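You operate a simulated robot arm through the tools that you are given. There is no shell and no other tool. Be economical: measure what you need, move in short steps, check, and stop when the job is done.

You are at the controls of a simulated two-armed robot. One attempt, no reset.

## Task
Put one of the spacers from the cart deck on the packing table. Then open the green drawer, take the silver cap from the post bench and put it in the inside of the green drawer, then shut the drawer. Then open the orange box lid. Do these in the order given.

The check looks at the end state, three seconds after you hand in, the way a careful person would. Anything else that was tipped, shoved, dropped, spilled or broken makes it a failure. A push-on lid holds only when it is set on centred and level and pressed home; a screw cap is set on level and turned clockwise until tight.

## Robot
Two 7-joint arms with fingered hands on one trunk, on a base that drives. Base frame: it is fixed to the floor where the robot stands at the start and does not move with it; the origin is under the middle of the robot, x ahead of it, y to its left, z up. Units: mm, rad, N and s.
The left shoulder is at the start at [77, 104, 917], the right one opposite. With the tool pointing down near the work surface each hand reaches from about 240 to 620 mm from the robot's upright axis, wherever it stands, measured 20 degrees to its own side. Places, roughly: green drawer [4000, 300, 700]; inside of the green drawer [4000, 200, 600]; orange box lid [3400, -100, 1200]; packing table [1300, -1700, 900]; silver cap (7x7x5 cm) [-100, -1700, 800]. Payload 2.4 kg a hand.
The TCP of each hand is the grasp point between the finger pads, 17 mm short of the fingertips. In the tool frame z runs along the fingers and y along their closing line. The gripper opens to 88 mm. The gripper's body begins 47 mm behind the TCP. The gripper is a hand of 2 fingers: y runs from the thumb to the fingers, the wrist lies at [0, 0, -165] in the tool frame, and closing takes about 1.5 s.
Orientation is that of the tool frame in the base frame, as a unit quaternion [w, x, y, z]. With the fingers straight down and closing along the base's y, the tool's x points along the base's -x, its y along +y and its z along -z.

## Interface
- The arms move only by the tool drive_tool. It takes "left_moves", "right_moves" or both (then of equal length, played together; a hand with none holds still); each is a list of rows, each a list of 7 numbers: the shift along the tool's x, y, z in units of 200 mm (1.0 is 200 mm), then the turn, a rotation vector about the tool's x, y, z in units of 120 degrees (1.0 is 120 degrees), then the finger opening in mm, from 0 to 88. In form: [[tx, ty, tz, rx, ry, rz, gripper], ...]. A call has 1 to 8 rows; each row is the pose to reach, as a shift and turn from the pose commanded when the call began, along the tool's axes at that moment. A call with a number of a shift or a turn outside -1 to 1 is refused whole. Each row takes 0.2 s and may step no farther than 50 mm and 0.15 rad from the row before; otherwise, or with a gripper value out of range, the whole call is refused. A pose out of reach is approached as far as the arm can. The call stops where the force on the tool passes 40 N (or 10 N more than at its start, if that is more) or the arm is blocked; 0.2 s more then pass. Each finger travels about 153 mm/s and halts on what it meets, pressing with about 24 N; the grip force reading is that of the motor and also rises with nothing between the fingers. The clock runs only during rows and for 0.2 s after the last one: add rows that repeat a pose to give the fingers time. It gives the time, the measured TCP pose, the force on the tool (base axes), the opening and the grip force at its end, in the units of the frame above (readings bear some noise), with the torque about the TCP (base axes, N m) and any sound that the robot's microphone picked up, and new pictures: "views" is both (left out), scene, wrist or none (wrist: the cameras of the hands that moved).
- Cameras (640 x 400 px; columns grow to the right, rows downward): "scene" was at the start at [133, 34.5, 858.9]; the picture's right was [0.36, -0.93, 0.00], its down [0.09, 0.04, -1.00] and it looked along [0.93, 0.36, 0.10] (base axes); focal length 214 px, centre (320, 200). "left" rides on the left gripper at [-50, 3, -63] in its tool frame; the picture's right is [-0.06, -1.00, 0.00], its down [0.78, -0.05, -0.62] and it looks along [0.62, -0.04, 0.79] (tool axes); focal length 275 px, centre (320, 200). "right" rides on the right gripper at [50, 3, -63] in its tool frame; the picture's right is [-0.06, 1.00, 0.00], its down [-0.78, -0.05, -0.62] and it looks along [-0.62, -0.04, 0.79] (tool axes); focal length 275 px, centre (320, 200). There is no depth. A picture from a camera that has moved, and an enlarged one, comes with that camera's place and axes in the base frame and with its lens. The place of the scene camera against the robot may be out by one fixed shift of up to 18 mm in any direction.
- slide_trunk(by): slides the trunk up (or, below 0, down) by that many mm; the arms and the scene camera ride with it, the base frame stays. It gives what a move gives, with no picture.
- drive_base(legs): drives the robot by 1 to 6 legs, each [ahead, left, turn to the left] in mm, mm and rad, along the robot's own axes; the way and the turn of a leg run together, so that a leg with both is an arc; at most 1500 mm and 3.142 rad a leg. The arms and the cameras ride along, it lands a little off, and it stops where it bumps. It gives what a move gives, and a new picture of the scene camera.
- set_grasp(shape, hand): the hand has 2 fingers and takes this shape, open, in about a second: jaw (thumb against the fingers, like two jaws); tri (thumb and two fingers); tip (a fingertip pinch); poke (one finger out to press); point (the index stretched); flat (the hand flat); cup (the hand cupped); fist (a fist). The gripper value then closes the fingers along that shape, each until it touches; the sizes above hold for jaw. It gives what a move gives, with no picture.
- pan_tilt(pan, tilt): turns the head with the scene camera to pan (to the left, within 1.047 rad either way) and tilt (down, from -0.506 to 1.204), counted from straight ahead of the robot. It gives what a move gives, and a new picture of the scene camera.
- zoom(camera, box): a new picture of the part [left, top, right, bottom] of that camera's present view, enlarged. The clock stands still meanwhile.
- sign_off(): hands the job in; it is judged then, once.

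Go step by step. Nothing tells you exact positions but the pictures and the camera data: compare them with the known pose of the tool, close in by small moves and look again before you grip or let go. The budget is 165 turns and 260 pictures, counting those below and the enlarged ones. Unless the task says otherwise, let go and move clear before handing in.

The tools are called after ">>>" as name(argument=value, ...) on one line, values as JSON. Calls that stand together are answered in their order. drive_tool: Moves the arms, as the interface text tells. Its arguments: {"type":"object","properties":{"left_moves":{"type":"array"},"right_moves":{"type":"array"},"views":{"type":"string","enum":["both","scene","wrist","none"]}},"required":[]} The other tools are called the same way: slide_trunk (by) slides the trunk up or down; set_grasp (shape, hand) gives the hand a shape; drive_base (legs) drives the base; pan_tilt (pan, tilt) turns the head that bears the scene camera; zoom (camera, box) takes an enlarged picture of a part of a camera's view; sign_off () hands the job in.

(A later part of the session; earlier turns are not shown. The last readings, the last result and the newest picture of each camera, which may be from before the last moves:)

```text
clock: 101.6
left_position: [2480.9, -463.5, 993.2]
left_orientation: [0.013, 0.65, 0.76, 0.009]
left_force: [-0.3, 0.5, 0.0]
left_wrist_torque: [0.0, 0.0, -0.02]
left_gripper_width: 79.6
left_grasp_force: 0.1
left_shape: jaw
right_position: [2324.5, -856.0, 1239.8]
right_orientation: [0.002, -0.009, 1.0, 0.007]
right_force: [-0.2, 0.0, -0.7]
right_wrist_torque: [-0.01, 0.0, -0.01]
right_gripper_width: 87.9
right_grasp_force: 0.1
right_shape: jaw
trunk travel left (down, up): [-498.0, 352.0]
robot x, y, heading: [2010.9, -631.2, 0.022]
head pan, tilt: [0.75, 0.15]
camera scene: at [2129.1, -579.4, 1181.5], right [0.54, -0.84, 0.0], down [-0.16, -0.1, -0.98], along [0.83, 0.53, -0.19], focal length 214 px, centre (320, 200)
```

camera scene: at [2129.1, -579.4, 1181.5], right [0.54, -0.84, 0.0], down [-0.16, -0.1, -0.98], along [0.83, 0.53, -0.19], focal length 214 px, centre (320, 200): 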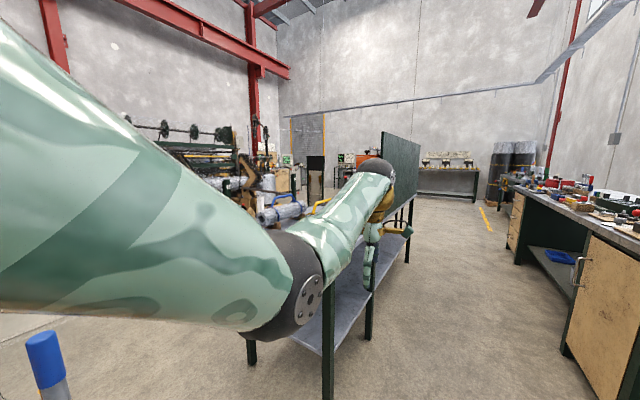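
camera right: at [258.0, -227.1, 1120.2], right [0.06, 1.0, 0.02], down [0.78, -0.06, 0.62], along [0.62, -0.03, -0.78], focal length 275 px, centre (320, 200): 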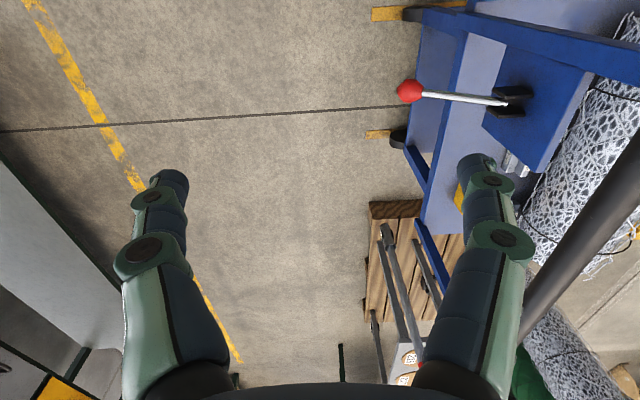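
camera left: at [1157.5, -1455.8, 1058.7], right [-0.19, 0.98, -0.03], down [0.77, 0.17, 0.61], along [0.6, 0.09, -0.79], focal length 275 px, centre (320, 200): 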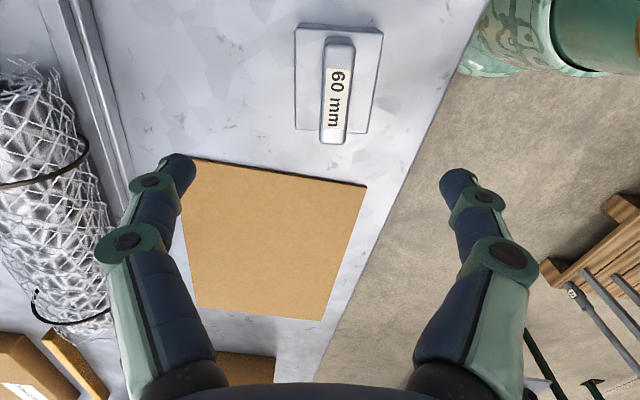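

The left arm blocks much of the view. The corridor is clear on both sides (table edge y ≈ −200, bench y ≈ −1280), so I'll drive past the panel and look back left.

>>> drive_base(legs=[[1500, -50, -0.02], [700, -30, 0]])

>>> drive_base(legs=[[0, 0, 1.57]])

>>> pan_tilt(pan=-0.25, tilt=0.35)

```text
refused: leg 1 is longer than a leg can be; nothing moved
```

```text
clock: 105.8
left_position: [1860.7, -156.0, 992.9]
left_orientation: [0.003, -0.059, 0.998, 0.015]
left_force: [-0.1, -0.1, -0.9]
left_wrist_torque: [-0.01, -0.01, -0.02]
left_gripper_width: 79.9
left_grasp_force: 0.0
left_shape: jaw
right_position: [2244.7, -327.0, 1241.3]
right_orientation: [-0.004, -0.701, 0.713, 0.008]
right_force: [0.2, 0.3, -0.1]
right_wrist_torque: [0.02, 0.03, 0.0]
right_gripper_width: 87.9
right_grasp_force: 0.0
right_shape: jaw
trunk travel left (down, up): [-498.0, 352.0]
robot x, y, heading: [2010.0, -631.5, 1.555]
head pan, tilt: [0.75, 0.15]
camera scene: at [1973.9, -522.3, 1178.6], right [0.85, 0.53, 0.0], down [0.11, -0.18, -0.98], along [-0.51, 0.83, -0.22], focal length 214 px, centre (320, 200)
```

scene: 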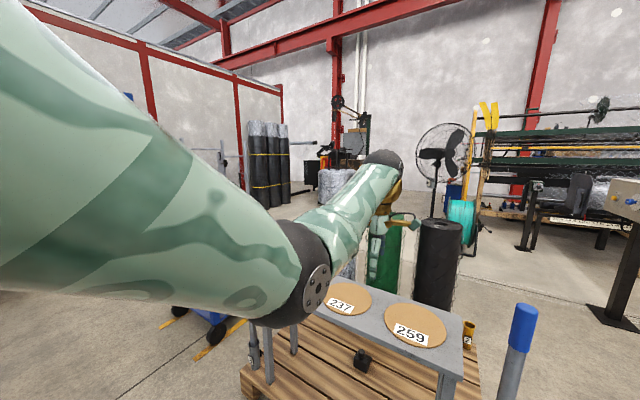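

```text
clock: 107.0
left_position: [1861.0, -155.1, 992.4]
left_orientation: [0.003, -0.059, 0.998, 0.015]
left_force: [0.2, -0.2, 0.2]
left_wrist_torque: [0.03, -0.02, -0.06]
left_gripper_width: 79.6
left_grasp_force: 0.0
left_shape: jaw
right_position: [2245.0, -326.3, 1240.3]
right_orientation: [-0.003, -0.7, 0.714, 0.008]
right_force: [-0.1, 0.1, 0.4]
right_wrist_torque: [-0.02, -0.01, 0.03]
right_gripper_width: 88.3
right_grasp_force: 0.0
right_shape: jaw
trunk travel left (down, up): [-498.0, 352.0]
robot x, y, heading: [2010.8, -635.1, 1.554]
head pan, tilt: [-0.25, 0.351]
camera scene: at [2047.5, -511.8, 1166.1], right [0.96, -0.26, 0.0], down [-0.09, -0.33, -0.94], along [0.25, 0.91, -0.34], focal length 214 px, centre (320, 200)
```

scene: 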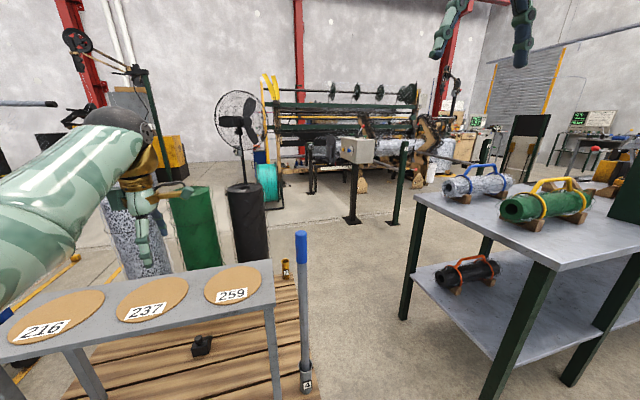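

There is an 800 mm aisle between the pallet and the roll table. I'll look further right, toward [4000, 300].

>>> pan_tilt(pan=-0.95, tilt=0.2)

>>> zoom(camera="scene", box=[200, 110, 440, 260])

```text
clock: 108.1
left_position: [1861.1, -155.1, 993.1]
left_orientation: [0.003, -0.059, 0.998, 0.015]
left_force: [0.4, 0.1, 0.6]
left_wrist_torque: [-0.02, 0.02, -0.02]
left_gripper_width: 79.8
left_grasp_force: 0.1
left_shape: jaw
right_position: [2245.3, -326.1, 1241.2]
right_orientation: [-0.004, -0.7, 0.714, 0.007]
right_force: [0.3, -0.7, -0.4]
right_wrist_torque: [0.03, 0.02, 0.04]
right_gripper_width: 87.9
right_grasp_force: 0.1
right_shape: jaw
trunk travel left (down, up): [-498.0, 352.0]
robot x, y, heading: [2011.5, -633.6, 1.555]
head pan, tilt: [-0.949, 0.201]
camera scene: at [2098.6, -546.8, 1175.8], right [0.59, -0.81, 0.0], down [-0.2, -0.14, -0.97], along [0.79, 0.57, -0.24], focal length 214 px, centre (320, 200)
```

scene: 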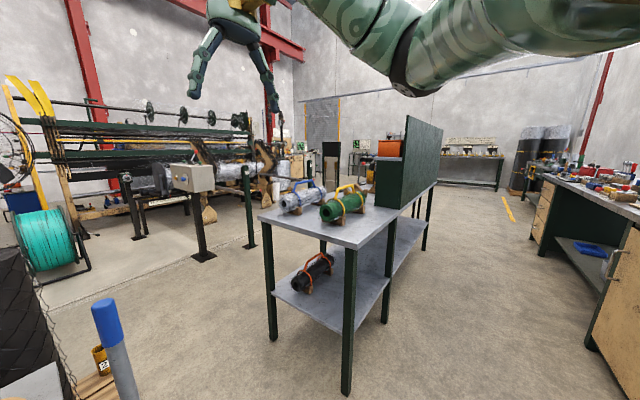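

```text
2.67 times, centred on (320, 185) of scene
camera zoom: at [2098.6, -546.8, 1175.8], right [0.59, -0.81, 0.0], down [-0.2, -0.14, -0.97], along [0.79, 0.57, -0.24], focal length 572 px, centre (320, 240)
```

zoom: 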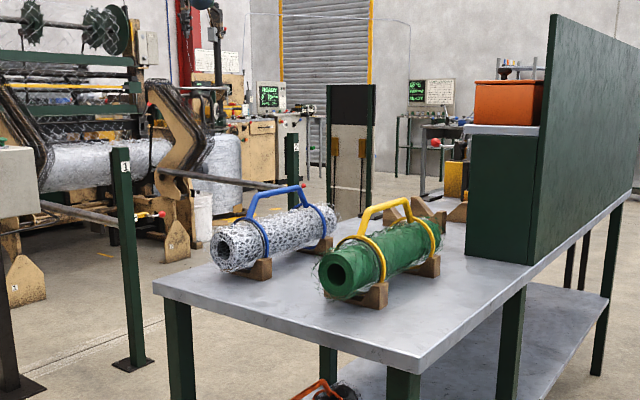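

Posts and machinery start near y ≈ 1580 and the table spans to y ≈ 355, so there is a lane at y ≈ 950. I'll go through the aisle to the far side of the table.

>>> drive_base(legs=[[0, -420, 0.015], [1450, 0, 0], [0, 0, -1.0]])

>>> pan_tilt(pan=-0.7, tilt=0.3)

```text
clock: 120.1
left_position: [2722.0, 1220.4, 993.1]
left_orientation: [0.01, 0.404, 0.915, 0.013]
left_force: [0.4, 0.2, -0.7]
left_wrist_torque: [0.01, 0.0, -0.03]
left_gripper_width: 79.8
left_grasp_force: 0.1
left_shape: jaw
right_position: [2805.6, 807.6, 1240.8]
right_orientation: [0.0, -0.296, 0.955, 0.008]
right_force: [0.6, -0.6, -0.6]
right_wrist_torque: [0.04, 0.0, 0.0]
right_gripper_width: 87.9
right_grasp_force: 0.0
right_shape: jaw
trunk travel left (down, up): [-498.0, 352.0]
robot x, y, heading: [2421.4, 821.9, 0.598]
head pan, tilt: [-0.949, 0.201]
camera scene: at [2542.9, 808.1, 1176.6], right [-0.34, -0.94, 0.0], down [-0.22, 0.08, -0.97], along [0.91, -0.33, -0.24], focal length 214 px, centre (320, 200)
```

scene: 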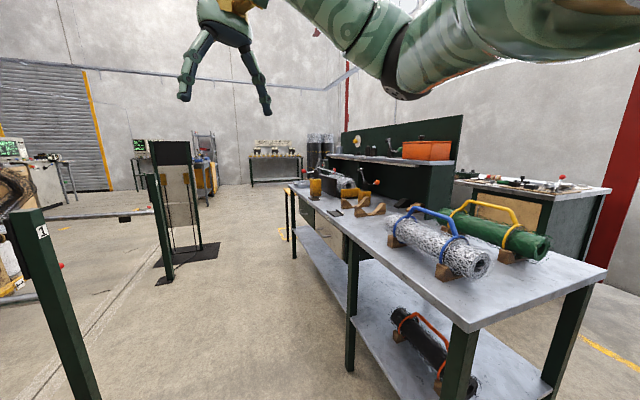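

```text
clock: 120.8
left_position: [2722.0, 1219.6, 993.0]
left_orientation: [0.009, 0.404, 0.914, 0.012]
left_force: [0.0, -0.2, 0.2]
left_wrist_torque: [0.0, -0.02, 0.01]
left_gripper_width: 79.8
left_grasp_force: 0.0
left_shape: jaw
right_position: [2805.5, 807.7, 1240.7]
right_orientation: [0.001, -0.295, 0.955, 0.008]
right_force: [0.5, 0.4, 0.6]
right_wrist_torque: [0.04, -0.01, 0.04]
right_gripper_width: 88.2
right_grasp_force: 0.0
right_shape: jaw
trunk travel left (down, up): [-498.0, 352.0]
robot x, y, heading: [2421.5, 820.7, 0.598]
head pan, tilt: [-0.7, 0.3]
camera scene: at [2548.0, 830.8, 1170.8], right [-0.1, -1.0, 0.0], down [-0.29, 0.03, -0.96], along [0.95, -0.09, -0.3], focal length 214 px, centre (320, 200)
```

scene: 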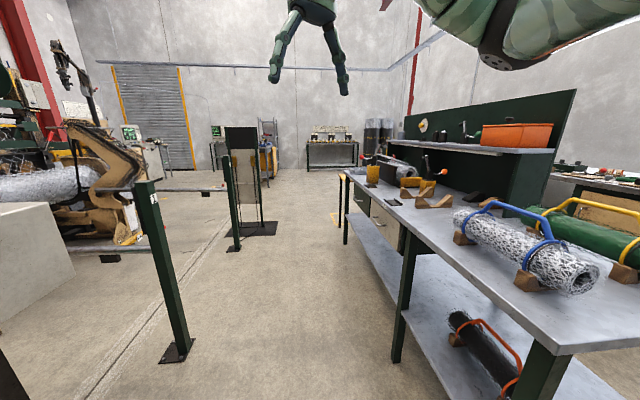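

Now I see the orange box on a shelf at the back of the table and drawers under its far section facing +y. I'll zoom in.

>>> zoom(camera="scene", box=[320, 100, 560, 260])

```text
2.50 times, centred on (440, 180) of scene
camera zoom: at [2548.0, 830.8, 1170.8], right [-0.1, -1.0, 0.0], down [-0.29, 0.03, -0.96], along [0.95, -0.09, -0.3], focal length 536 px, centre (20, 250)
```

zoom: 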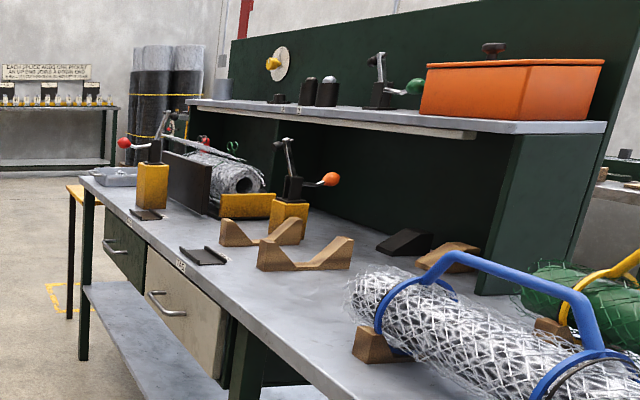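

The dark green drawer with a bar handle is left of the beige one, facing +y. I'll turn to face −y, keep at y ≈ 1050 and strafe along to x ≈ 3900.

>>> drive_base(legs=[[0, 0, -1.1], [0, 0, -1.07], [-240, 0, 0], [0, 1420, 0]])

>>> pan_tilt(pan=0.1, tilt=0.6)

```text
clock: 134.9
left_position: [3999.7, 535.6, 992.5]
left_orientation: [0.015, 0.998, 0.055, -0.003]
left_force: [-1.2, -0.3, 0.1]
left_wrist_torque: [-0.01, -0.02, -0.01]
left_gripper_width: 79.8
left_grasp_force: 0.0
left_shape: jaw
right_position: [3615.6, 709.2, 1241.0]
right_orientation: [0.007, 0.717, 0.697, 0.004]
right_force: [0.0, -0.2, -0.2]
right_wrist_torque: [-0.01, -0.02, -0.05]
right_gripper_width: 87.8
right_grasp_force: 0.0
right_shape: jaw
trunk travel left (down, up): [-498.0, 352.0]
robot x, y, heading: [3853.6, 1015.3, -1.6]
head pan, tilt: [-0.7, 0.3]
camera scene: at [3802.0, 919.2, 1170.8], right [-0.75, 0.66, 0.0], down [0.2, 0.22, -0.96], along [-0.63, -0.71, -0.3], focal length 214 px, centre (320, 200)
```

scene: 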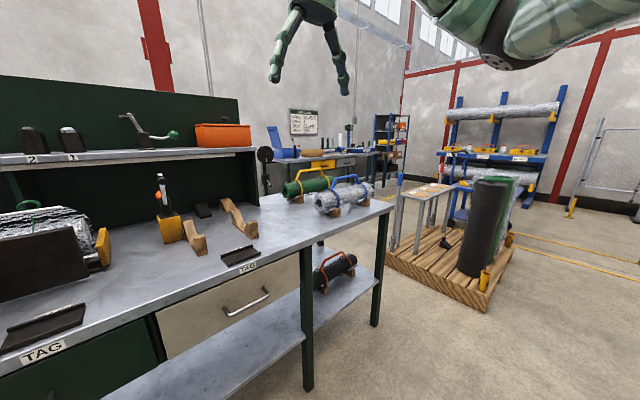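

```text
clock: 136.0
left_position: [3998.1, 535.8, 993.0]
left_orientation: [0.014, 0.998, 0.054, -0.002]
left_force: [-0.2, 0.1, -0.4]
left_wrist_torque: [0.01, 0.04, 0.0]
left_gripper_width: 79.7
left_grasp_force: 0.0
left_shape: jaw
right_position: [3616.3, 710.8, 1241.9]
right_orientation: [0.008, 0.717, 0.697, 0.004]
right_force: [0.2, -0.6, 0.4]
right_wrist_torque: [-0.03, 0.02, -0.04]
right_gripper_width: 88.0
right_grasp_force: 0.0
right_shape: jaw
trunk travel left (down, up): [-498.0, 352.0]
robot x, y, heading: [3852.5, 1017.1, -1.599]
head pan, tilt: [0.099, 0.6]
camera scene: at [3870.3, 900.9, 1143.4], right [-1.0, -0.07, 0.0], down [-0.04, 0.56, -0.83], along [0.06, -0.82, -0.56], focal length 214 px, centre (320, 200)
```

scene: 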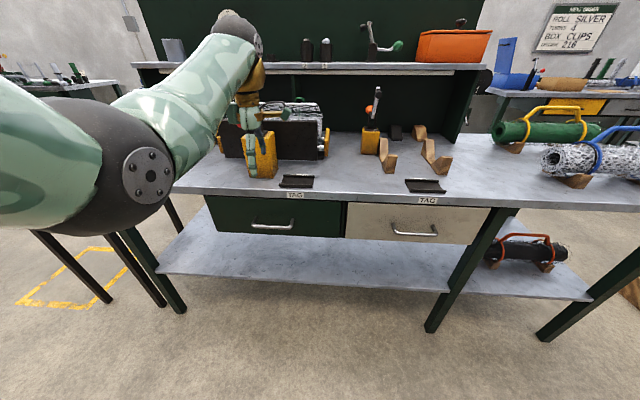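

The drawer's bar handle is at about x 4069, z 680, just off the front face near y 375. I'll pitch the left hand forward so its fingers close vertically on the bar, then lower the trunk.

>>> drive_tool(left_moves=[[0, 0, 0, -0.07, 0, 0, 80], [0, 0, 0, -0.14, 0, 0, 80], [0, 0, 0, -0.21, 0, 0, 80], [0, 0, 0, -0.28, 0, 0, 80], [0, 0, 0, -0.35, 0, 0, 80], [0, 0, 0, -0.42, 0, 0, 80], [0, 0, 0, -0.49, 0, 0, 80], [0, 0, 0, -0.56, 0, 0, 80]], views="none")

>>> drive_tool(left_moves=[[0, 0, 0, -0.07, 0, 0, 80], [0, 0, 0, -0.14, 0, 0, 80], [0, 0, 0, -0.19, 0, 0, 80]], views="none")

>>> slide_trunk(by=-330)

>>> drive_tool(left_moves=[[0, 0, 0, 0, 0, 0, 80]])

```text
clock: 137.8
left_position: [3998.1, 534.5, 991.8]
left_orientation: [0.565, 0.823, 0.047, 0.029]
left_force: [0.8, -0.6, -0.5]
left_wrist_torque: [0.0, 0.0, 0.0]
left_gripper_width: 79.9
left_grasp_force: 0.0
left_shape: jaw
right_position: [3615.7, 710.3, 1241.0]
right_orientation: [0.008, 0.716, 0.698, 0.003]
right_force: [0.1, 0.0, -0.1]
right_wrist_torque: [-0.01, 0.01, -0.01]
right_gripper_width: 87.9
right_grasp_force: 0.1
right_shape: jaw
trunk travel left (down, up): [-498.0, 352.0]
robot x, y, heading: [3857.7, 1015.8, -1.6]
head pan, tilt: [0.099, 0.6]
```

```text
clock: 138.6
left_position: [4015.3, 539.8, 986.9]
left_orientation: [0.713, 0.698, 0.02, 0.057]
left_force: [0.2, 0.0, 0.6]
left_wrist_torque: [0.01, -0.03, 0.0]
left_gripper_width: 79.8
left_grasp_force: 0.0
left_shape: jaw
right_position: [3616.2, 709.8, 1241.3]
right_orientation: [0.008, 0.717, 0.697, 0.003]
right_force: [1.1, 0.5, -0.4]
right_wrist_torque: [-0.01, -0.02, 0.03]
right_gripper_width: 88.1
right_grasp_force: 0.1
right_shape: jaw
trunk travel left (down, up): [-498.0, 352.0]
robot x, y, heading: [3854.9, 1012.5, -1.594]
head pan, tilt: [0.099, 0.6]
```

```text
clock: 141.9
left_position: [4012.0, 534.7, 665.5]
left_orientation: [0.72, 0.692, 0.02, 0.053]
left_force: [-0.1, 0.4, 0.8]
left_wrist_torque: [0.02, 0.0, 0.01]
left_gripper_width: 79.9
left_grasp_force: 0.0
left_shape: jaw
right_position: [3615.5, 709.9, 911.9]
right_orientation: [0.008, 0.716, 0.698, 0.003]
right_force: [-0.2, -0.4, 0.5]
right_wrist_torque: [0.01, 0.0, -0.02]
right_gripper_width: 87.6
right_grasp_force: 0.1
right_shape: jaw
trunk travel left (down, up): [-168.0, 682.0]
robot x, y, heading: [3850.7, 1010.2, -1.596]
head pan, tilt: [0.099, 0.6]
```

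```text
clock: 142.3
left_position: [4012.0, 535.1, 663.7]
left_orientation: [0.72, 0.692, 0.02, 0.052]
left_force: [0.8, 0.7, 0.4]
left_wrist_torque: [0.03, 0.0, 0.0]
left_gripper_width: 80.1
left_grasp_force: 0.1
left_shape: jaw
right_position: [3616.6, 709.4, 911.3]
right_orientation: [0.007, 0.717, 0.697, 0.004]
right_force: [-0.3, -0.4, -0.5]
right_wrist_torque: [0.02, 0.01, -0.01]
right_gripper_width: 87.5
right_grasp_force: 0.0
right_shape: jaw
trunk travel left (down, up): [-168.0, 682.0]
robot x, y, heading: [3852.4, 1009.5, -1.592]
head pan, tilt: [0.099, 0.6]
camera scene: at [3870.1, 890.2, 812.8], right [-1.0, -0.07, 0.0], down [-0.04, 0.56, -0.82], along [0.06, -0.82, -0.57], focal length 214 px, centre (320, 200)
camera left: at [3954.9, 592.7, 663.7], right [-0.01, -0.04, -1.0], down [0.72, 0.69, -0.04], along [0.69, -0.72, 0.02], focal length 275 px, centre (320, 200)
```

scene: 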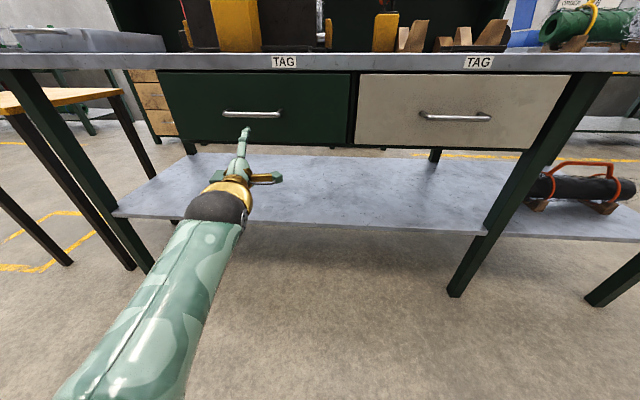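
left: 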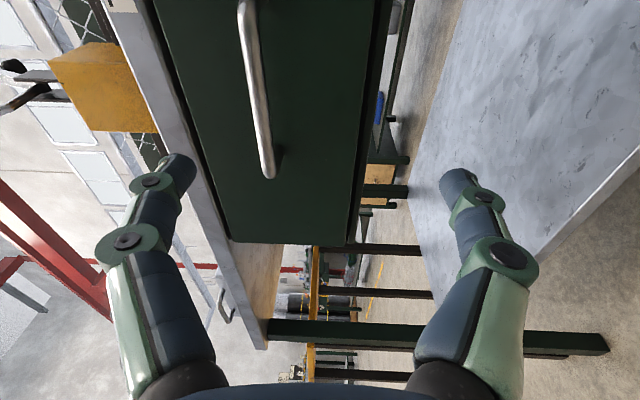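

Triangulation puts the bar near [4060, 397, 713]. I'll move closer and line up vertically.

>>> drive_tool(left_moves=[[0.07, 0.08, 0.1, 0, 0, 0, 80], [0.14, 0.16, 0.22, 0, 0, 0, 80], [0.21, 0.223, 0.34, 0, 0, 0, 80], [0.21, 0.223, 0.43, 0, 0, 0, 80], [0.21, 0.223, 0.43, 0, 0, 0, 80]])

>>> zoom(camera="scene", box=[190, 60, 350, 170])

```text
clock: 143.5
left_position: [4047.3, 456.3, 709.0]
left_orientation: [0.717, 0.695, 0.041, 0.036]
left_force: [-0.5, 0.3, -0.2]
left_wrist_torque: [-0.01, 0.01, 0.0]
left_gripper_width: 79.8
left_grasp_force: 0.0
left_shape: jaw
right_position: [3614.6, 710.0, 911.3]
right_orientation: [0.007, 0.716, 0.698, 0.004]
right_force: [-0.3, -0.7, 0.8]
right_wrist_torque: [-0.02, 0.0, -0.01]
right_gripper_width: 87.8
right_grasp_force: 0.1
right_shape: jaw
trunk travel left (down, up): [-168.0, 682.0]
robot x, y, heading: [3851.8, 1014.1, -1.6]
head pan, tilt: [0.099, 0.6]
camera scene: at [3870.1, 890.2, 812.8], right [-1.0, -0.07, 0.0], down [-0.04, 0.56, -0.82], along [0.06, -0.82, -0.57], focal length 214 px, centre (320, 200)
camera left: at [3990.7, 514.8, 712.0], right [-0.07, -0.04, -1.0], down [0.71, 0.7, -0.07], along [0.7, -0.71, -0.02], focal length 275 px, centre (320, 200)
```

scene: 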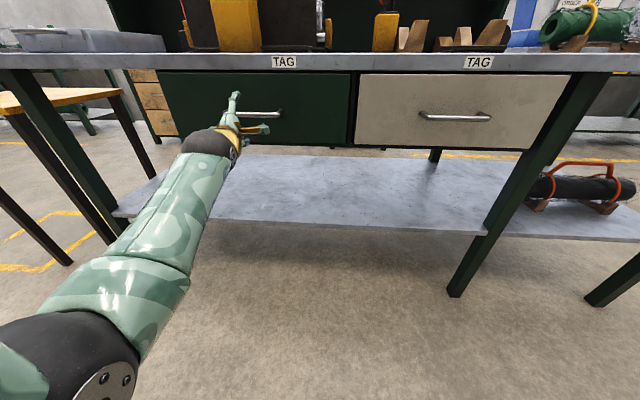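
left: 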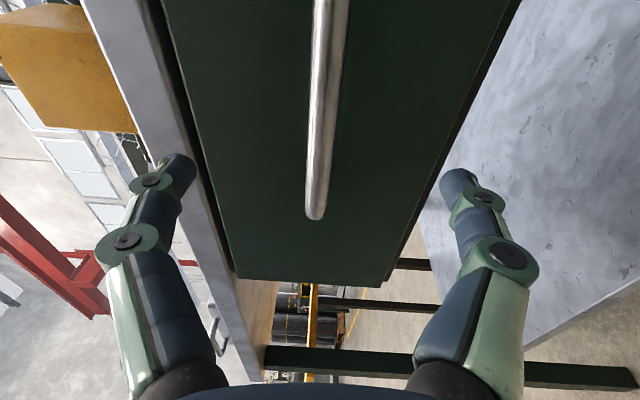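

```text
3.64 times, centred on (270, 115) of scene
camera zoom: at [3870.1, 890.2, 812.8], right [-1.0, -0.07, 0.0], down [-0.04, 0.56, -0.82], along [0.06, -0.82, -0.57], focal length 780 px, centre (502, 509)
```

zoom: 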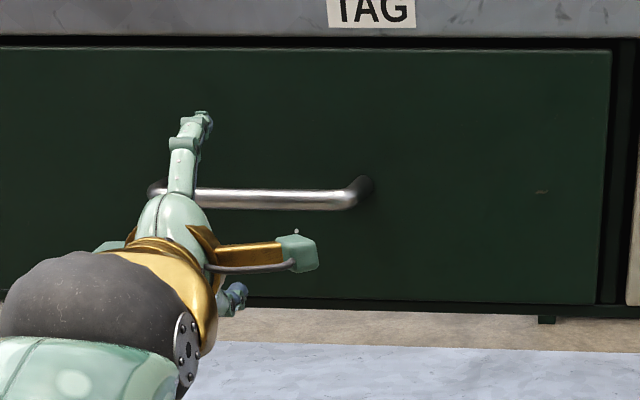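

The bar is centred vertically between the fingers and at the right x. I'll advance 48 mm and close on it.

>>> drive_tool(left_moves=[[-0.01, 0.005, 0.08, 0, 0, 0, 80], [-0.02, 0.01, 0.16, 0, 0, 0, 80], [-0.026, 0.01, 0.24, 0, 0, 0, 80], [-0.026, 0.01, 0.24, 0, 0, 0, 80]], views="wrist")

>>> zoom(camera="scene", box=[190, 60, 350, 170])

```text
clock: 144.5
left_position: [4050.9, 406.9, 713.4]
left_orientation: [0.717, 0.695, 0.04, 0.037]
left_force: [-0.1, 1.1, -0.9]
left_wrist_torque: [-0.03, 0.02, -0.01]
left_gripper_width: 80.1
left_grasp_force: 0.0
left_shape: jaw
right_position: [3616.0, 709.7, 910.2]
right_orientation: [0.008, 0.717, 0.697, 0.003]
right_force: [0.5, 0.1, 0.4]
right_wrist_torque: [-0.01, 0.01, 0.02]
right_gripper_width: 88.0
right_grasp_force: 0.1
right_shape: jaw
trunk travel left (down, up): [-168.0, 682.0]
robot x, y, heading: [3852.8, 1010.9, -1.594]
head pan, tilt: [0.099, 0.6]
camera left: at [3994.0, 465.4, 715.1], right [-0.07, -0.04, -1.0], down [0.71, 0.7, -0.07], along [0.7, -0.71, -0.02], focal length 275 px, centre (320, 200)
```

left: 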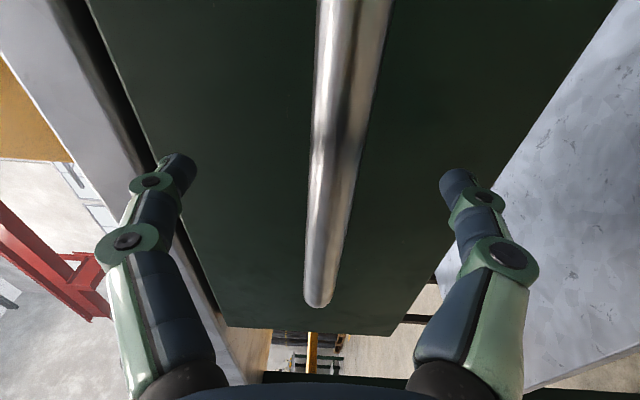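

```text
3.64 times, centred on (270, 115) of scene
camera zoom: at [3870.1, 890.1, 812.8], right [-1.0, -0.07, 0.0], down [-0.04, 0.56, -0.82], along [0.06, -0.82, -0.57], focal length 780 px, centre (502, 509)
```

zoom: 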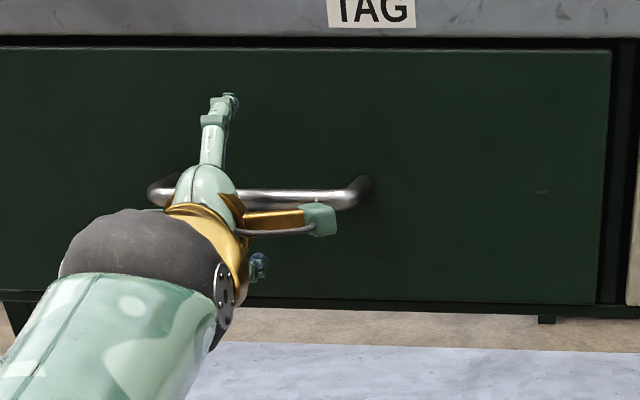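

The bar lies slightly palm-side and 4 mm below the finger centre. I'll adjust and close.

>>> drive_tool(left_moves=[[0, -0.018, -0.03, 0, 0, 0, 80], [0, -0.018, -0.03, 0, 0, 0, 50], [0, -0.018, -0.03, 0, 0, 0, 25], [0, -0.018, -0.03, 0, 0, 0, 0], [0, -0.018, -0.03, 0, 0, 0, 0], [0, -0.018, -0.03, 0, 0, 0, 0]], views="wrist")

```text
clock: 145.9
left_position: [4050.6, 415.3, 707.3]
left_orientation: [0.716, 0.696, 0.04, 0.036]
left_force: [-0.4, -2.4, -6.0]
left_wrist_torque: [0.01, -0.01, -0.02]
left_gripper_width: 0.0
left_grasp_force: 24.5
left_shape: jaw
right_position: [3615.8, 708.6, 911.0]
right_orientation: [0.007, 0.717, 0.698, 0.004]
right_force: [0.0, 0.6, 0.4]
right_wrist_torque: [-0.02, -0.01, 0.02]
right_gripper_width: 87.8
right_grasp_force: 0.0
right_shape: jaw
trunk travel left (down, up): [-168.0, 682.0]
robot x, y, heading: [3847.6, 1009.3, -1.595]
head pan, tilt: [0.099, 0.6]
camera left: at [3993.8, 472.2, 709.9], right [-0.07, -0.03, -1.0], down [0.71, 0.7, -0.07], along [0.7, -0.71, -0.02], focal length 275 px, centre (320, 200)
```

left: 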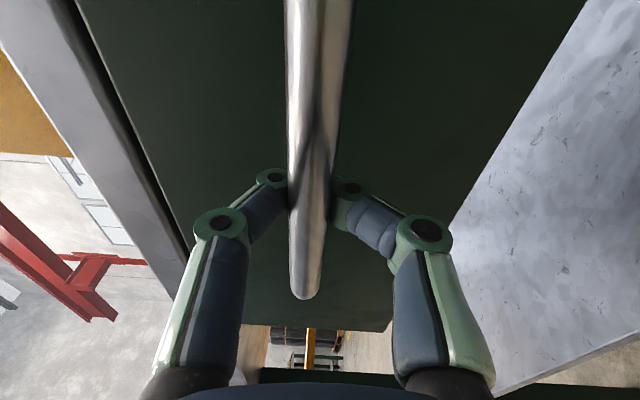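

The fingers closed fully behind the bar, hooking it. I'll pull gently toward the robot and watch the result.

>>> drive_tool(left_moves=[[0.005, 0, -0.05, 0, 0, 0, 0], [0.011, 0, -0.1, 0, 0, 0, 0], [0.016, 0, -0.15, 0, 0, 0, 0], [0.022, 0, -0.2, 0, 0, 0, 0], [0.027, 0, -0.25, 0, 0, 0, 0]], views="both")

```text
clock: 147.1
left_position: [4049.9, 465.0, 709.8]
left_orientation: [0.718, 0.694, 0.041, 0.037]
left_force: [1.5, -0.3, -5.3]
left_wrist_torque: [-0.02, -0.02, 0.03]
left_gripper_width: 0.1
left_grasp_force: 24.0
left_shape: jaw
right_position: [3616.3, 709.5, 911.2]
right_orientation: [0.007, 0.717, 0.697, 0.004]
right_force: [-0.2, 0.0, 0.3]
right_wrist_torque: [0.0, 0.02, 0.02]
right_gripper_width: 88.3
right_grasp_force: 0.1
right_shape: jaw
trunk travel left (down, up): [-168.0, 682.0]
robot x, y, heading: [3854.0, 1011.8, -1.597]
head pan, tilt: [0.099, 0.6]
camera scene: at [3870.3, 890.0, 812.8], right [-1.0, -0.07, 0.0], down [-0.04, 0.56, -0.82], along [0.06, -0.82, -0.57], focal length 214 px, centre (320, 200)
camera left: at [3992.4, 523.0, 711.7], right [-0.07, -0.04, -1.0], down [0.71, 0.7, -0.07], along [0.7, -0.71, -0.02], focal length 275 px, centre (320, 200)
```

scene: 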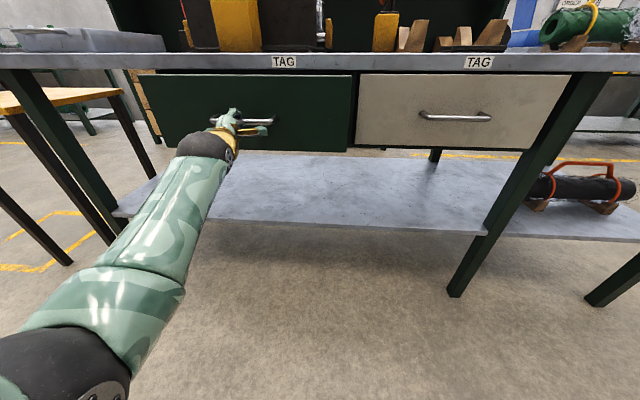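
left: 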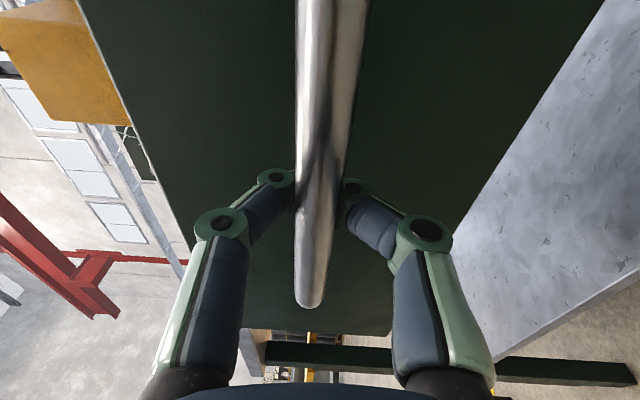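

The drawer is sliding with the hand. I'll continue pulling by backing the base slowly.

>>> drive_base(legs=[[-100, 0, 0], [-90, 0, 0]])

```text
clock: 148.9
left_position: [4052.7, 657.0, 708.7]
left_orientation: [0.717, 0.695, 0.039, 0.035]
left_force: [0.8, -0.4, 0.1]
left_wrist_torque: [-0.01, -0.01, 0.01]
left_gripper_width: 0.0
left_grasp_force: 23.9
left_shape: jaw
right_position: [3621.0, 903.3, 911.7]
right_orientation: [0.008, 0.717, 0.697, 0.003]
right_force: [0.0, 0.0, 0.0]
right_wrist_torque: [0.02, 0.02, 0.01]
right_gripper_width: 87.9
right_grasp_force: 0.2
right_shape: jaw
trunk travel left (down, up): [-168.0, 682.0]
robot x, y, heading: [3854.7, 1203.5, -1.598]
head pan, tilt: [0.099, 0.6]
camera scene: at [3874.7, 1082.6, 812.8], right [-1.0, -0.07, 0.0], down [-0.04, 0.56, -0.82], along [0.06, -0.82, -0.57], focal length 214 px, centre (320, 200)
```

scene: 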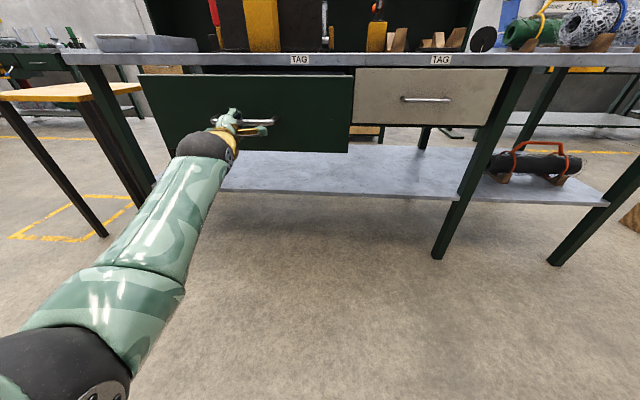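

The drawer is about 235 mm open. I'll release the bar and withdraw straight back.

>>> drive_tool(left_moves=[[0, 0, 0, 0, 0, 0, 40], [0, 0, 0, 0, 0, 0, 80], [0, 0, 0, 0, 0, 0, 80], [0.01, 0, -0.1, 0, 0, 0, 80], [0.02, 0, -0.25, 0, 0, 0, 80], [0.04, 0, -0.4, 0, 0, 0, 80], [0.05, 0, -0.5, 0, 0, 0, 80]], views="none")

>>> drive_base(legs=[[-60, 0, 0]])

>>> slide_trunk(by=400)

>>> pan_tilt(pan=0.2, tilt=0.8)

```text
clock: 150.6
left_position: [4051.3, 757.6, 706.2]
left_orientation: [0.717, 0.695, 0.04, 0.035]
left_force: [-0.1, -0.2, -0.9]
left_wrist_torque: [0.0, 0.02, 0.0]
left_gripper_width: 79.7
left_grasp_force: 0.1
left_shape: jaw
right_position: [3620.0, 902.4, 911.7]
right_orientation: [0.008, 0.717, 0.697, 0.003]
right_force: [0.6, 0.4, -0.3]
right_wrist_torque: [0.04, -0.01, -0.03]
right_gripper_width: 87.8
right_grasp_force: 0.0
right_shape: jaw
trunk travel left (down, up): [-168.0, 682.0]
robot x, y, heading: [3854.8, 1206.9, -1.604]
head pan, tilt: [0.099, 0.6]
```

```text
clock: 151.5
left_position: [4053.4, 817.2, 706.3]
left_orientation: [0.717, 0.695, 0.039, 0.035]
left_force: [0.6, 0.6, -0.2]
left_wrist_torque: [0.0, -0.03, 0.01]
left_gripper_width: 79.9
left_grasp_force: 0.1
left_shape: jaw
right_position: [3621.5, 961.5, 911.2]
right_orientation: [0.007, 0.718, 0.696, 0.003]
right_force: [-0.1, 0.1, -0.2]
right_wrist_torque: [0.04, -0.01, -0.01]
right_gripper_width: 88.0
right_grasp_force: 0.0
right_shape: jaw
trunk travel left (down, up): [-168.0, 682.0]
robot x, y, heading: [3859.7, 1267.8, -1.602]
head pan, tilt: [0.099, 0.6]
camera scene: at [3876.4, 1142.0, 812.8], right [-1.0, -0.07, 0.0], down [-0.04, 0.56, -0.82], along [0.06, -0.82, -0.57], focal length 214 px, centre (320, 200)
```

scene: 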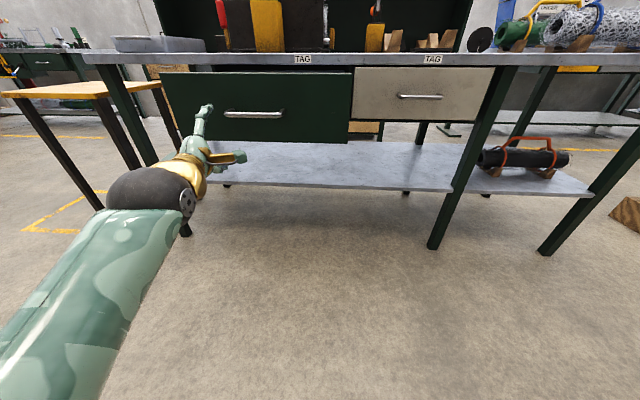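

```text
clock: 155.3
left_position: [4052.7, 816.8, 1105.4]
left_orientation: [0.717, 0.695, 0.04, 0.036]
left_force: [0.2, 1.0, 0.7]
left_wrist_torque: [-0.01, 0.0, -0.03]
left_gripper_width: 79.9
left_grasp_force: 0.0
left_shape: jaw
right_position: [3620.8, 961.6, 1310.9]
right_orientation: [0.008, 0.718, 0.696, 0.004]
right_force: [-1.0, 0.6, 0.3]
right_wrist_torque: [-0.03, -0.02, -0.03]
right_gripper_width: 88.3
right_grasp_force: 0.0
right_shape: jaw
trunk travel left (down, up): [-568.0, 282.0]
robot x, y, heading: [3856.7, 1268.5, -1.604]
head pan, tilt: [0.099, 0.6]
```

```text
clock: 156.1
left_position: [4052.5, 815.8, 1106.2]
left_orientation: [0.717, 0.695, 0.039, 0.035]
left_force: [0.0, 0.1, -0.1]
left_wrist_torque: [-0.01, -0.02, -0.03]
left_gripper_width: 79.8
left_grasp_force: 0.0
left_shape: jaw
right_position: [3621.4, 963.6, 1310.5]
right_orientation: [0.007, 0.719, 0.695, 0.003]
right_force: [-0.1, 0.1, 0.6]
right_wrist_torque: [0.04, -0.04, -0.01]
right_gripper_width: 88.0
right_grasp_force: 0.0
right_shape: jaw
trunk travel left (down, up): [-568.0, 282.0]
robot x, y, heading: [3862.1, 1263.9, -1.607]
head pan, tilt: [0.201, 0.799]
camera scene: at [3884.2, 1162.5, 1196.9], right [-0.99, -0.17, 0.0], down [-0.12, 0.71, -0.7], along [0.12, -0.69, -0.72], focal length 214 px, centre (320, 200)
```

scene: 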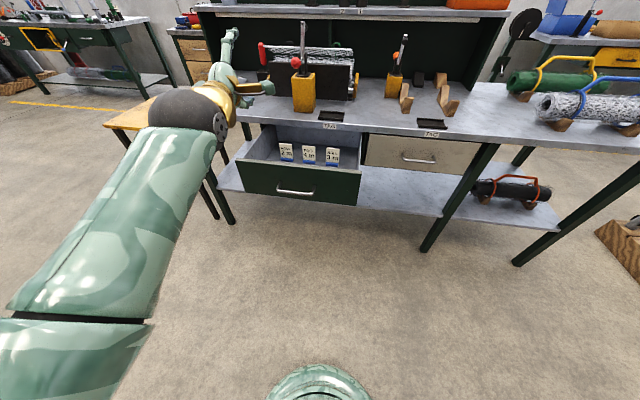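

The drawer is open, with three small boxes inside and free room at the front. Now I'll drive back the way I came to the post bench, strafing while facing −y.

>>> drive_base(legs=[[110, -1420, 0.03], [900, 0, 0], [860, 0, 0]])

```text
clock: 158.6
left_position: [3769.7, 782.2, 1105.3]
left_orientation: [0.718, 0.695, 0.025, 0.02]
left_force: [0.4, -0.4, 0.6]
left_wrist_torque: [0.03, -0.02, -0.03]
left_gripper_width: 79.7
left_grasp_force: 0.1
left_shape: jaw
right_position: [3346.7, 948.2, 1311.5]
right_orientation: [0.008, 0.732, 0.681, 0.002]
right_force: [0.0, -1.0, -0.4]
right_wrist_torque: [-0.01, -0.02, -0.01]
right_gripper_width: 88.2
right_grasp_force: 0.1
right_shape: jaw
trunk travel left (down, up): [-568.0, 282.0]
robot x, y, heading: [3595.6, 1243.2, -1.644]
head pan, tilt: [0.201, 0.799]
stopped in leg 1: the robot was blocked; the commanded pose is now the measured one
camera scene: at [3617.5, 1136.6, 1196.9], right [-0.99, -0.13, 0.0], down [-0.09, 0.71, -0.7], along [0.09, -0.69, -0.72], focal length 214 px, centre (320, 200)
```

scene: 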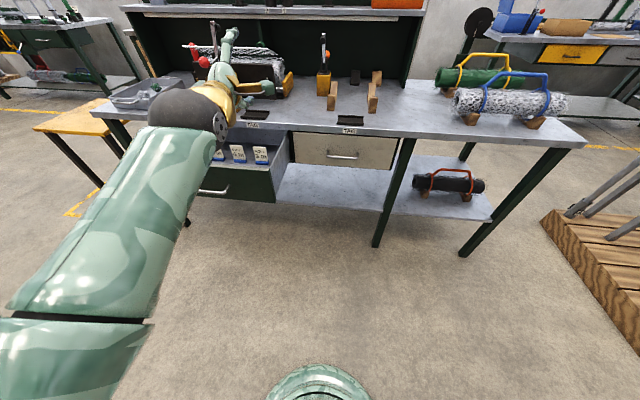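

The base bumped a floor post behind it. I'll move ahead away from it, fix the heading, then continue.

>>> drive_base(legs=[[230, 0, 0], [0, 0, 0.07], [0, -1160, 0]])

>>> pan_tilt(pan=-0.6, tilt=0.5)

```text
clock: 166.2
left_position: [2641.2, 573.4, 1106.7]
left_orientation: [0.716, 0.695, 0.045, 0.042]
left_force: [-0.1, -0.1, -0.1]
left_wrist_torque: [-0.01, 0.01, -0.01]
left_gripper_width: 79.8
left_grasp_force: 0.1
left_shape: jaw
right_position: [2208.0, 712.3, 1310.3]
right_orientation: [0.008, 0.712, 0.703, 0.004]
right_force: [-0.3, -0.1, -0.2]
right_wrist_torque: [0.01, -0.01, 0.0]
right_gripper_width: 87.8
right_grasp_force: 0.1
right_shape: jaw
trunk travel left (down, up): [-568.0, 282.0]
robot x, y, heading: [2445.8, 1017.9, -1.586]
head pan, tilt: [0.201, 0.799]
camera scene: at [2467.5, 916.6, 1196.8], right [-0.98, -0.19, 0.0], down [-0.13, 0.7, -0.7], along [0.13, -0.68, -0.72], focal length 214 px, centre (320, 200)
```

scene: 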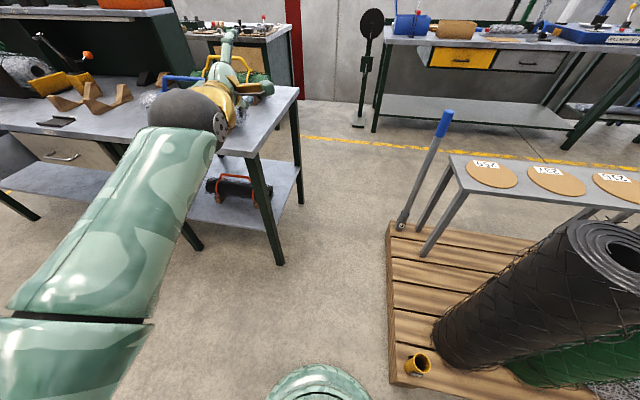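

```text
clock: 167.3
left_position: [2642.3, 574.0, 1106.7]
left_orientation: [0.717, 0.694, 0.045, 0.041]
left_force: [0.3, 0.5, 0.2]
left_wrist_torque: [-0.02, 0.0, 0.0]
left_gripper_width: 79.7
left_grasp_force: 0.1
left_shape: jaw
right_position: [2209.8, 712.7, 1311.6]
right_orientation: [0.008, 0.712, 0.702, 0.004]
right_force: [0.8, 0.6, 0.3]
right_wrist_torque: [0.01, -0.01, 0.0]
right_gripper_width: 88.1
right_grasp_force: 0.2
right_shape: jaw
trunk travel left (down, up): [-568.0, 282.0]
robot x, y, heading: [2441.3, 1013.6, -1.585]
head pan, tilt: [-0.6, 0.499]
camera scene: at [2400.4, 921.4, 1222.7], right [-0.82, 0.58, 0.0], down [0.28, 0.39, -0.88], along [-0.5, -0.72, -0.48], focal length 214 px, centre (320, 200)
```

scene: 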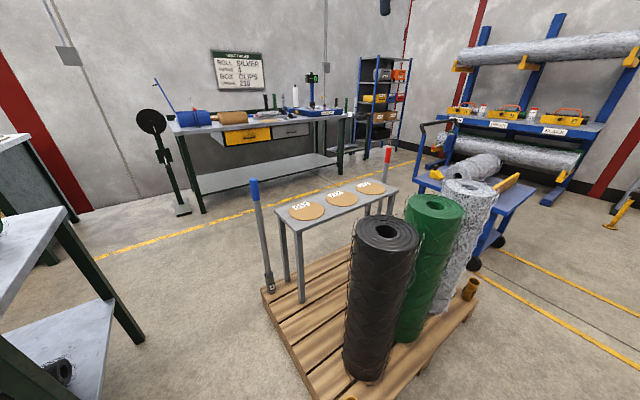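

The aisle is open between the pallet (x ≤ 2190) and the table (x ≥ 2820). I'll pass through it centred and then strafe toward the post bench.

>>> drive_base(legs=[[0, 35, 0.012], [850, 0, 0], [780, 0, 0]])

>>> drive_base(legs=[[0, -1300, 0], [0, -1000, 0]])

```text
clock: 176.1
left_position: [2637.1, -1058.3, 1106.6]
left_orientation: [0.718, 0.695, 0.034, 0.03]
left_force: [-0.6, -0.3, 0.0]
left_wrist_torque: [0.0, 0.01, -0.01]
left_gripper_width: 80.0
left_grasp_force: 0.0
left_shape: jaw
right_position: [2207.6, -907.7, 1311.1]
right_orientation: [0.008, 0.723, 0.691, 0.003]
right_force: [0.3, 0.4, 0.4]
right_wrist_torque: [-0.01, -0.03, 0.02]
right_gripper_width: 88.0
right_grasp_force: 0.0
right_shape: jaw
trunk travel left (down, up): [-568.0, 282.0]
robot x, y, heading: [2447.0, -607.4, -1.614]
head pan, tilt: [-0.6, 0.499]
camera scene: at [2406.4, -702.8, 1222.7], right [-0.8, 0.6, 0.0], down [0.29, 0.38, -0.88], along [-0.53, -0.7, -0.48], focal length 214 px, centre (320, 200)
```

scene: 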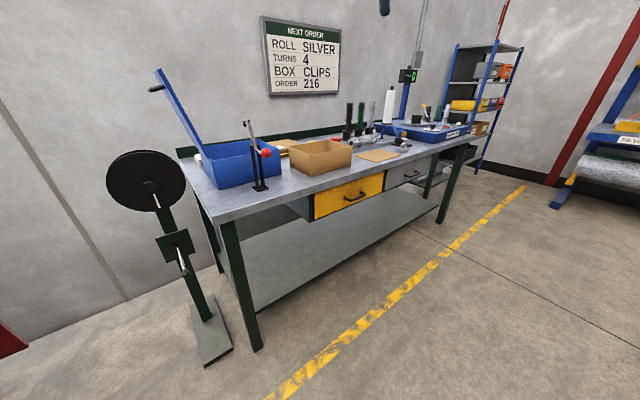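

```text
clock: 187.4
left_position: [360.8, -1025.4, 1106.9]
left_orientation: [0.716, 0.694, 0.054, 0.05]
left_force: [-1.6, -0.1, -0.2]
left_wrist_torque: [0.01, 0.0, -0.02]
left_gripper_width: 79.9
left_grasp_force: 0.0
left_shape: jaw
right_position: [-75.6, -896.9, 1311.2]
right_orientation: [0.008, 0.704, 0.711, 0.004]
right_force: [-0.1, -0.5, 0.6]
right_wrist_torque: [0.0, 0.02, -0.01]
right_gripper_width: 88.1
right_grasp_force: 0.1
right_shape: jaw
trunk travel left (down, up): [-568.0, 282.0]
robot x, y, heading: [150.1, -581.8, -1.56]
head pan, tilt: [-0.6, 0.499]
camera scene: at [111.3, -683.8, 1222.8], right [-0.83, 0.56, 0.0], down [0.27, 0.4, -0.88], along [-0.49, -0.73, -0.48], focal length 214 px, centre (320, 200)
```

scene: 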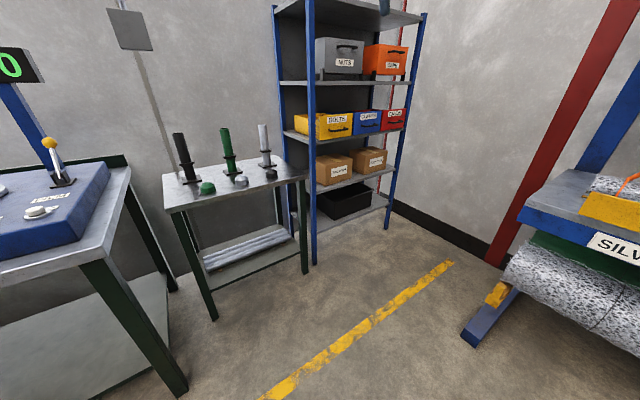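

The green, silver and dark caps lie in front of their posts, with the silver one near [−102, −1682, 815]. I'll lift the left hand out of the way and drive closer so the right hand can reach it.

>>> drive_tool(left_moves=[[0, 0.15, 0, 0, 0, 0, 80], [0, 0.3, 0, 0, 0, 0, 80], [0, 0.45, 0, 0, 0, 0, 80], [0, 0.5, 0, 0, 0, 0, 80]], views="none")

>>> drive_base(legs=[[0, -110, -0.01], [400, 0, 0]])

>>> pan_tilt(pan=-0.35, tilt=0.7)

```text
clock: 188.4
left_position: [362.6, -1023.5, 1206.9]
left_orientation: [0.716, 0.694, 0.053, 0.05]
left_force: [0.6, -0.1, -0.2]
left_wrist_torque: [-0.03, 0.01, 0.02]
left_gripper_width: 79.8
left_grasp_force: 0.1
left_shape: jaw
right_position: [-75.4, -896.8, 1310.0]
right_orientation: [0.008, 0.704, 0.71, 0.004]
right_force: [-0.2, 0.2, 0.0]
right_wrist_torque: [0.01, -0.01, 0.01]
right_gripper_width: 87.7
right_grasp_force: 0.1
right_shape: jaw
trunk travel left (down, up): [-568.0, 282.0]
robot x, y, heading: [152.6, -582.8, -1.562]
head pan, tilt: [-0.6, 0.499]
```

```text
clock: 191.7
left_position: [242.9, -1428.2, 1206.0]
left_orientation: [0.717, 0.694, 0.049, 0.046]
left_force: [-0.7, 0.5, 0.0]
left_wrist_torque: [0.02, 0.0, -0.02]
left_gripper_width: 79.8
left_grasp_force: 0.1
left_shape: jaw
right_position: [-193.5, -1296.4, 1311.3]
right_orientation: [0.008, 0.708, 0.706, 0.004]
right_force: [-0.3, -0.5, 0.2]
right_wrist_torque: [0.01, 0.01, -0.04]
right_gripper_width: 87.8
right_grasp_force: 0.0
right_shape: jaw
trunk travel left (down, up): [-568.0, 282.0]
robot x, y, heading: [35.1, -988.0, -1.575]
head pan, tilt: [-0.6, 0.499]
camera scene: at [-3.6, -1085.9, 1222.7], right [-0.82, 0.57, 0.0], down [0.27, 0.39, -0.88], along [-0.5, -0.72, -0.48], focal length 214 px, centre (320, 200)
```

scene: 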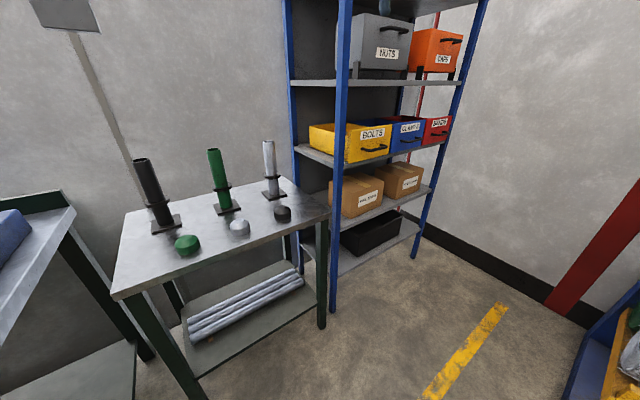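

```text
clock: 192.5
left_position: [243.3, -1427.2, 1208.3]
left_orientation: [0.717, 0.694, 0.048, 0.045]
left_force: [-0.1, 0.3, -1.0]
left_wrist_torque: [0.01, 0.02, 0.02]
left_gripper_width: 79.8
left_grasp_force: 0.0
left_shape: jaw
right_position: [-192.5, -1296.1, 1311.4]
right_orientation: [0.007, 0.708, 0.707, 0.004]
right_force: [-0.6, 0.2, 0.4]
right_wrist_torque: [0.01, -0.03, -0.01]
right_gripper_width: 88.0
right_grasp_force: 0.0
right_shape: jaw
trunk travel left (down, up): [-568.0, 282.0]
robot x, y, heading: [40.0, -986.8, -1.578]
head pan, tilt: [-0.351, 0.7]
camera scene: at [18.6, -1090.1, 1205.1], right [-0.94, 0.35, 0.0], down [0.22, 0.6, -0.77], along [-0.27, -0.72, -0.64], focal length 214 px, centre (320, 200)
```

scene: 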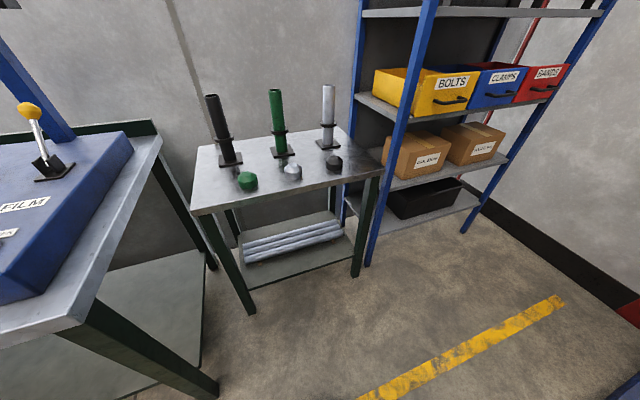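

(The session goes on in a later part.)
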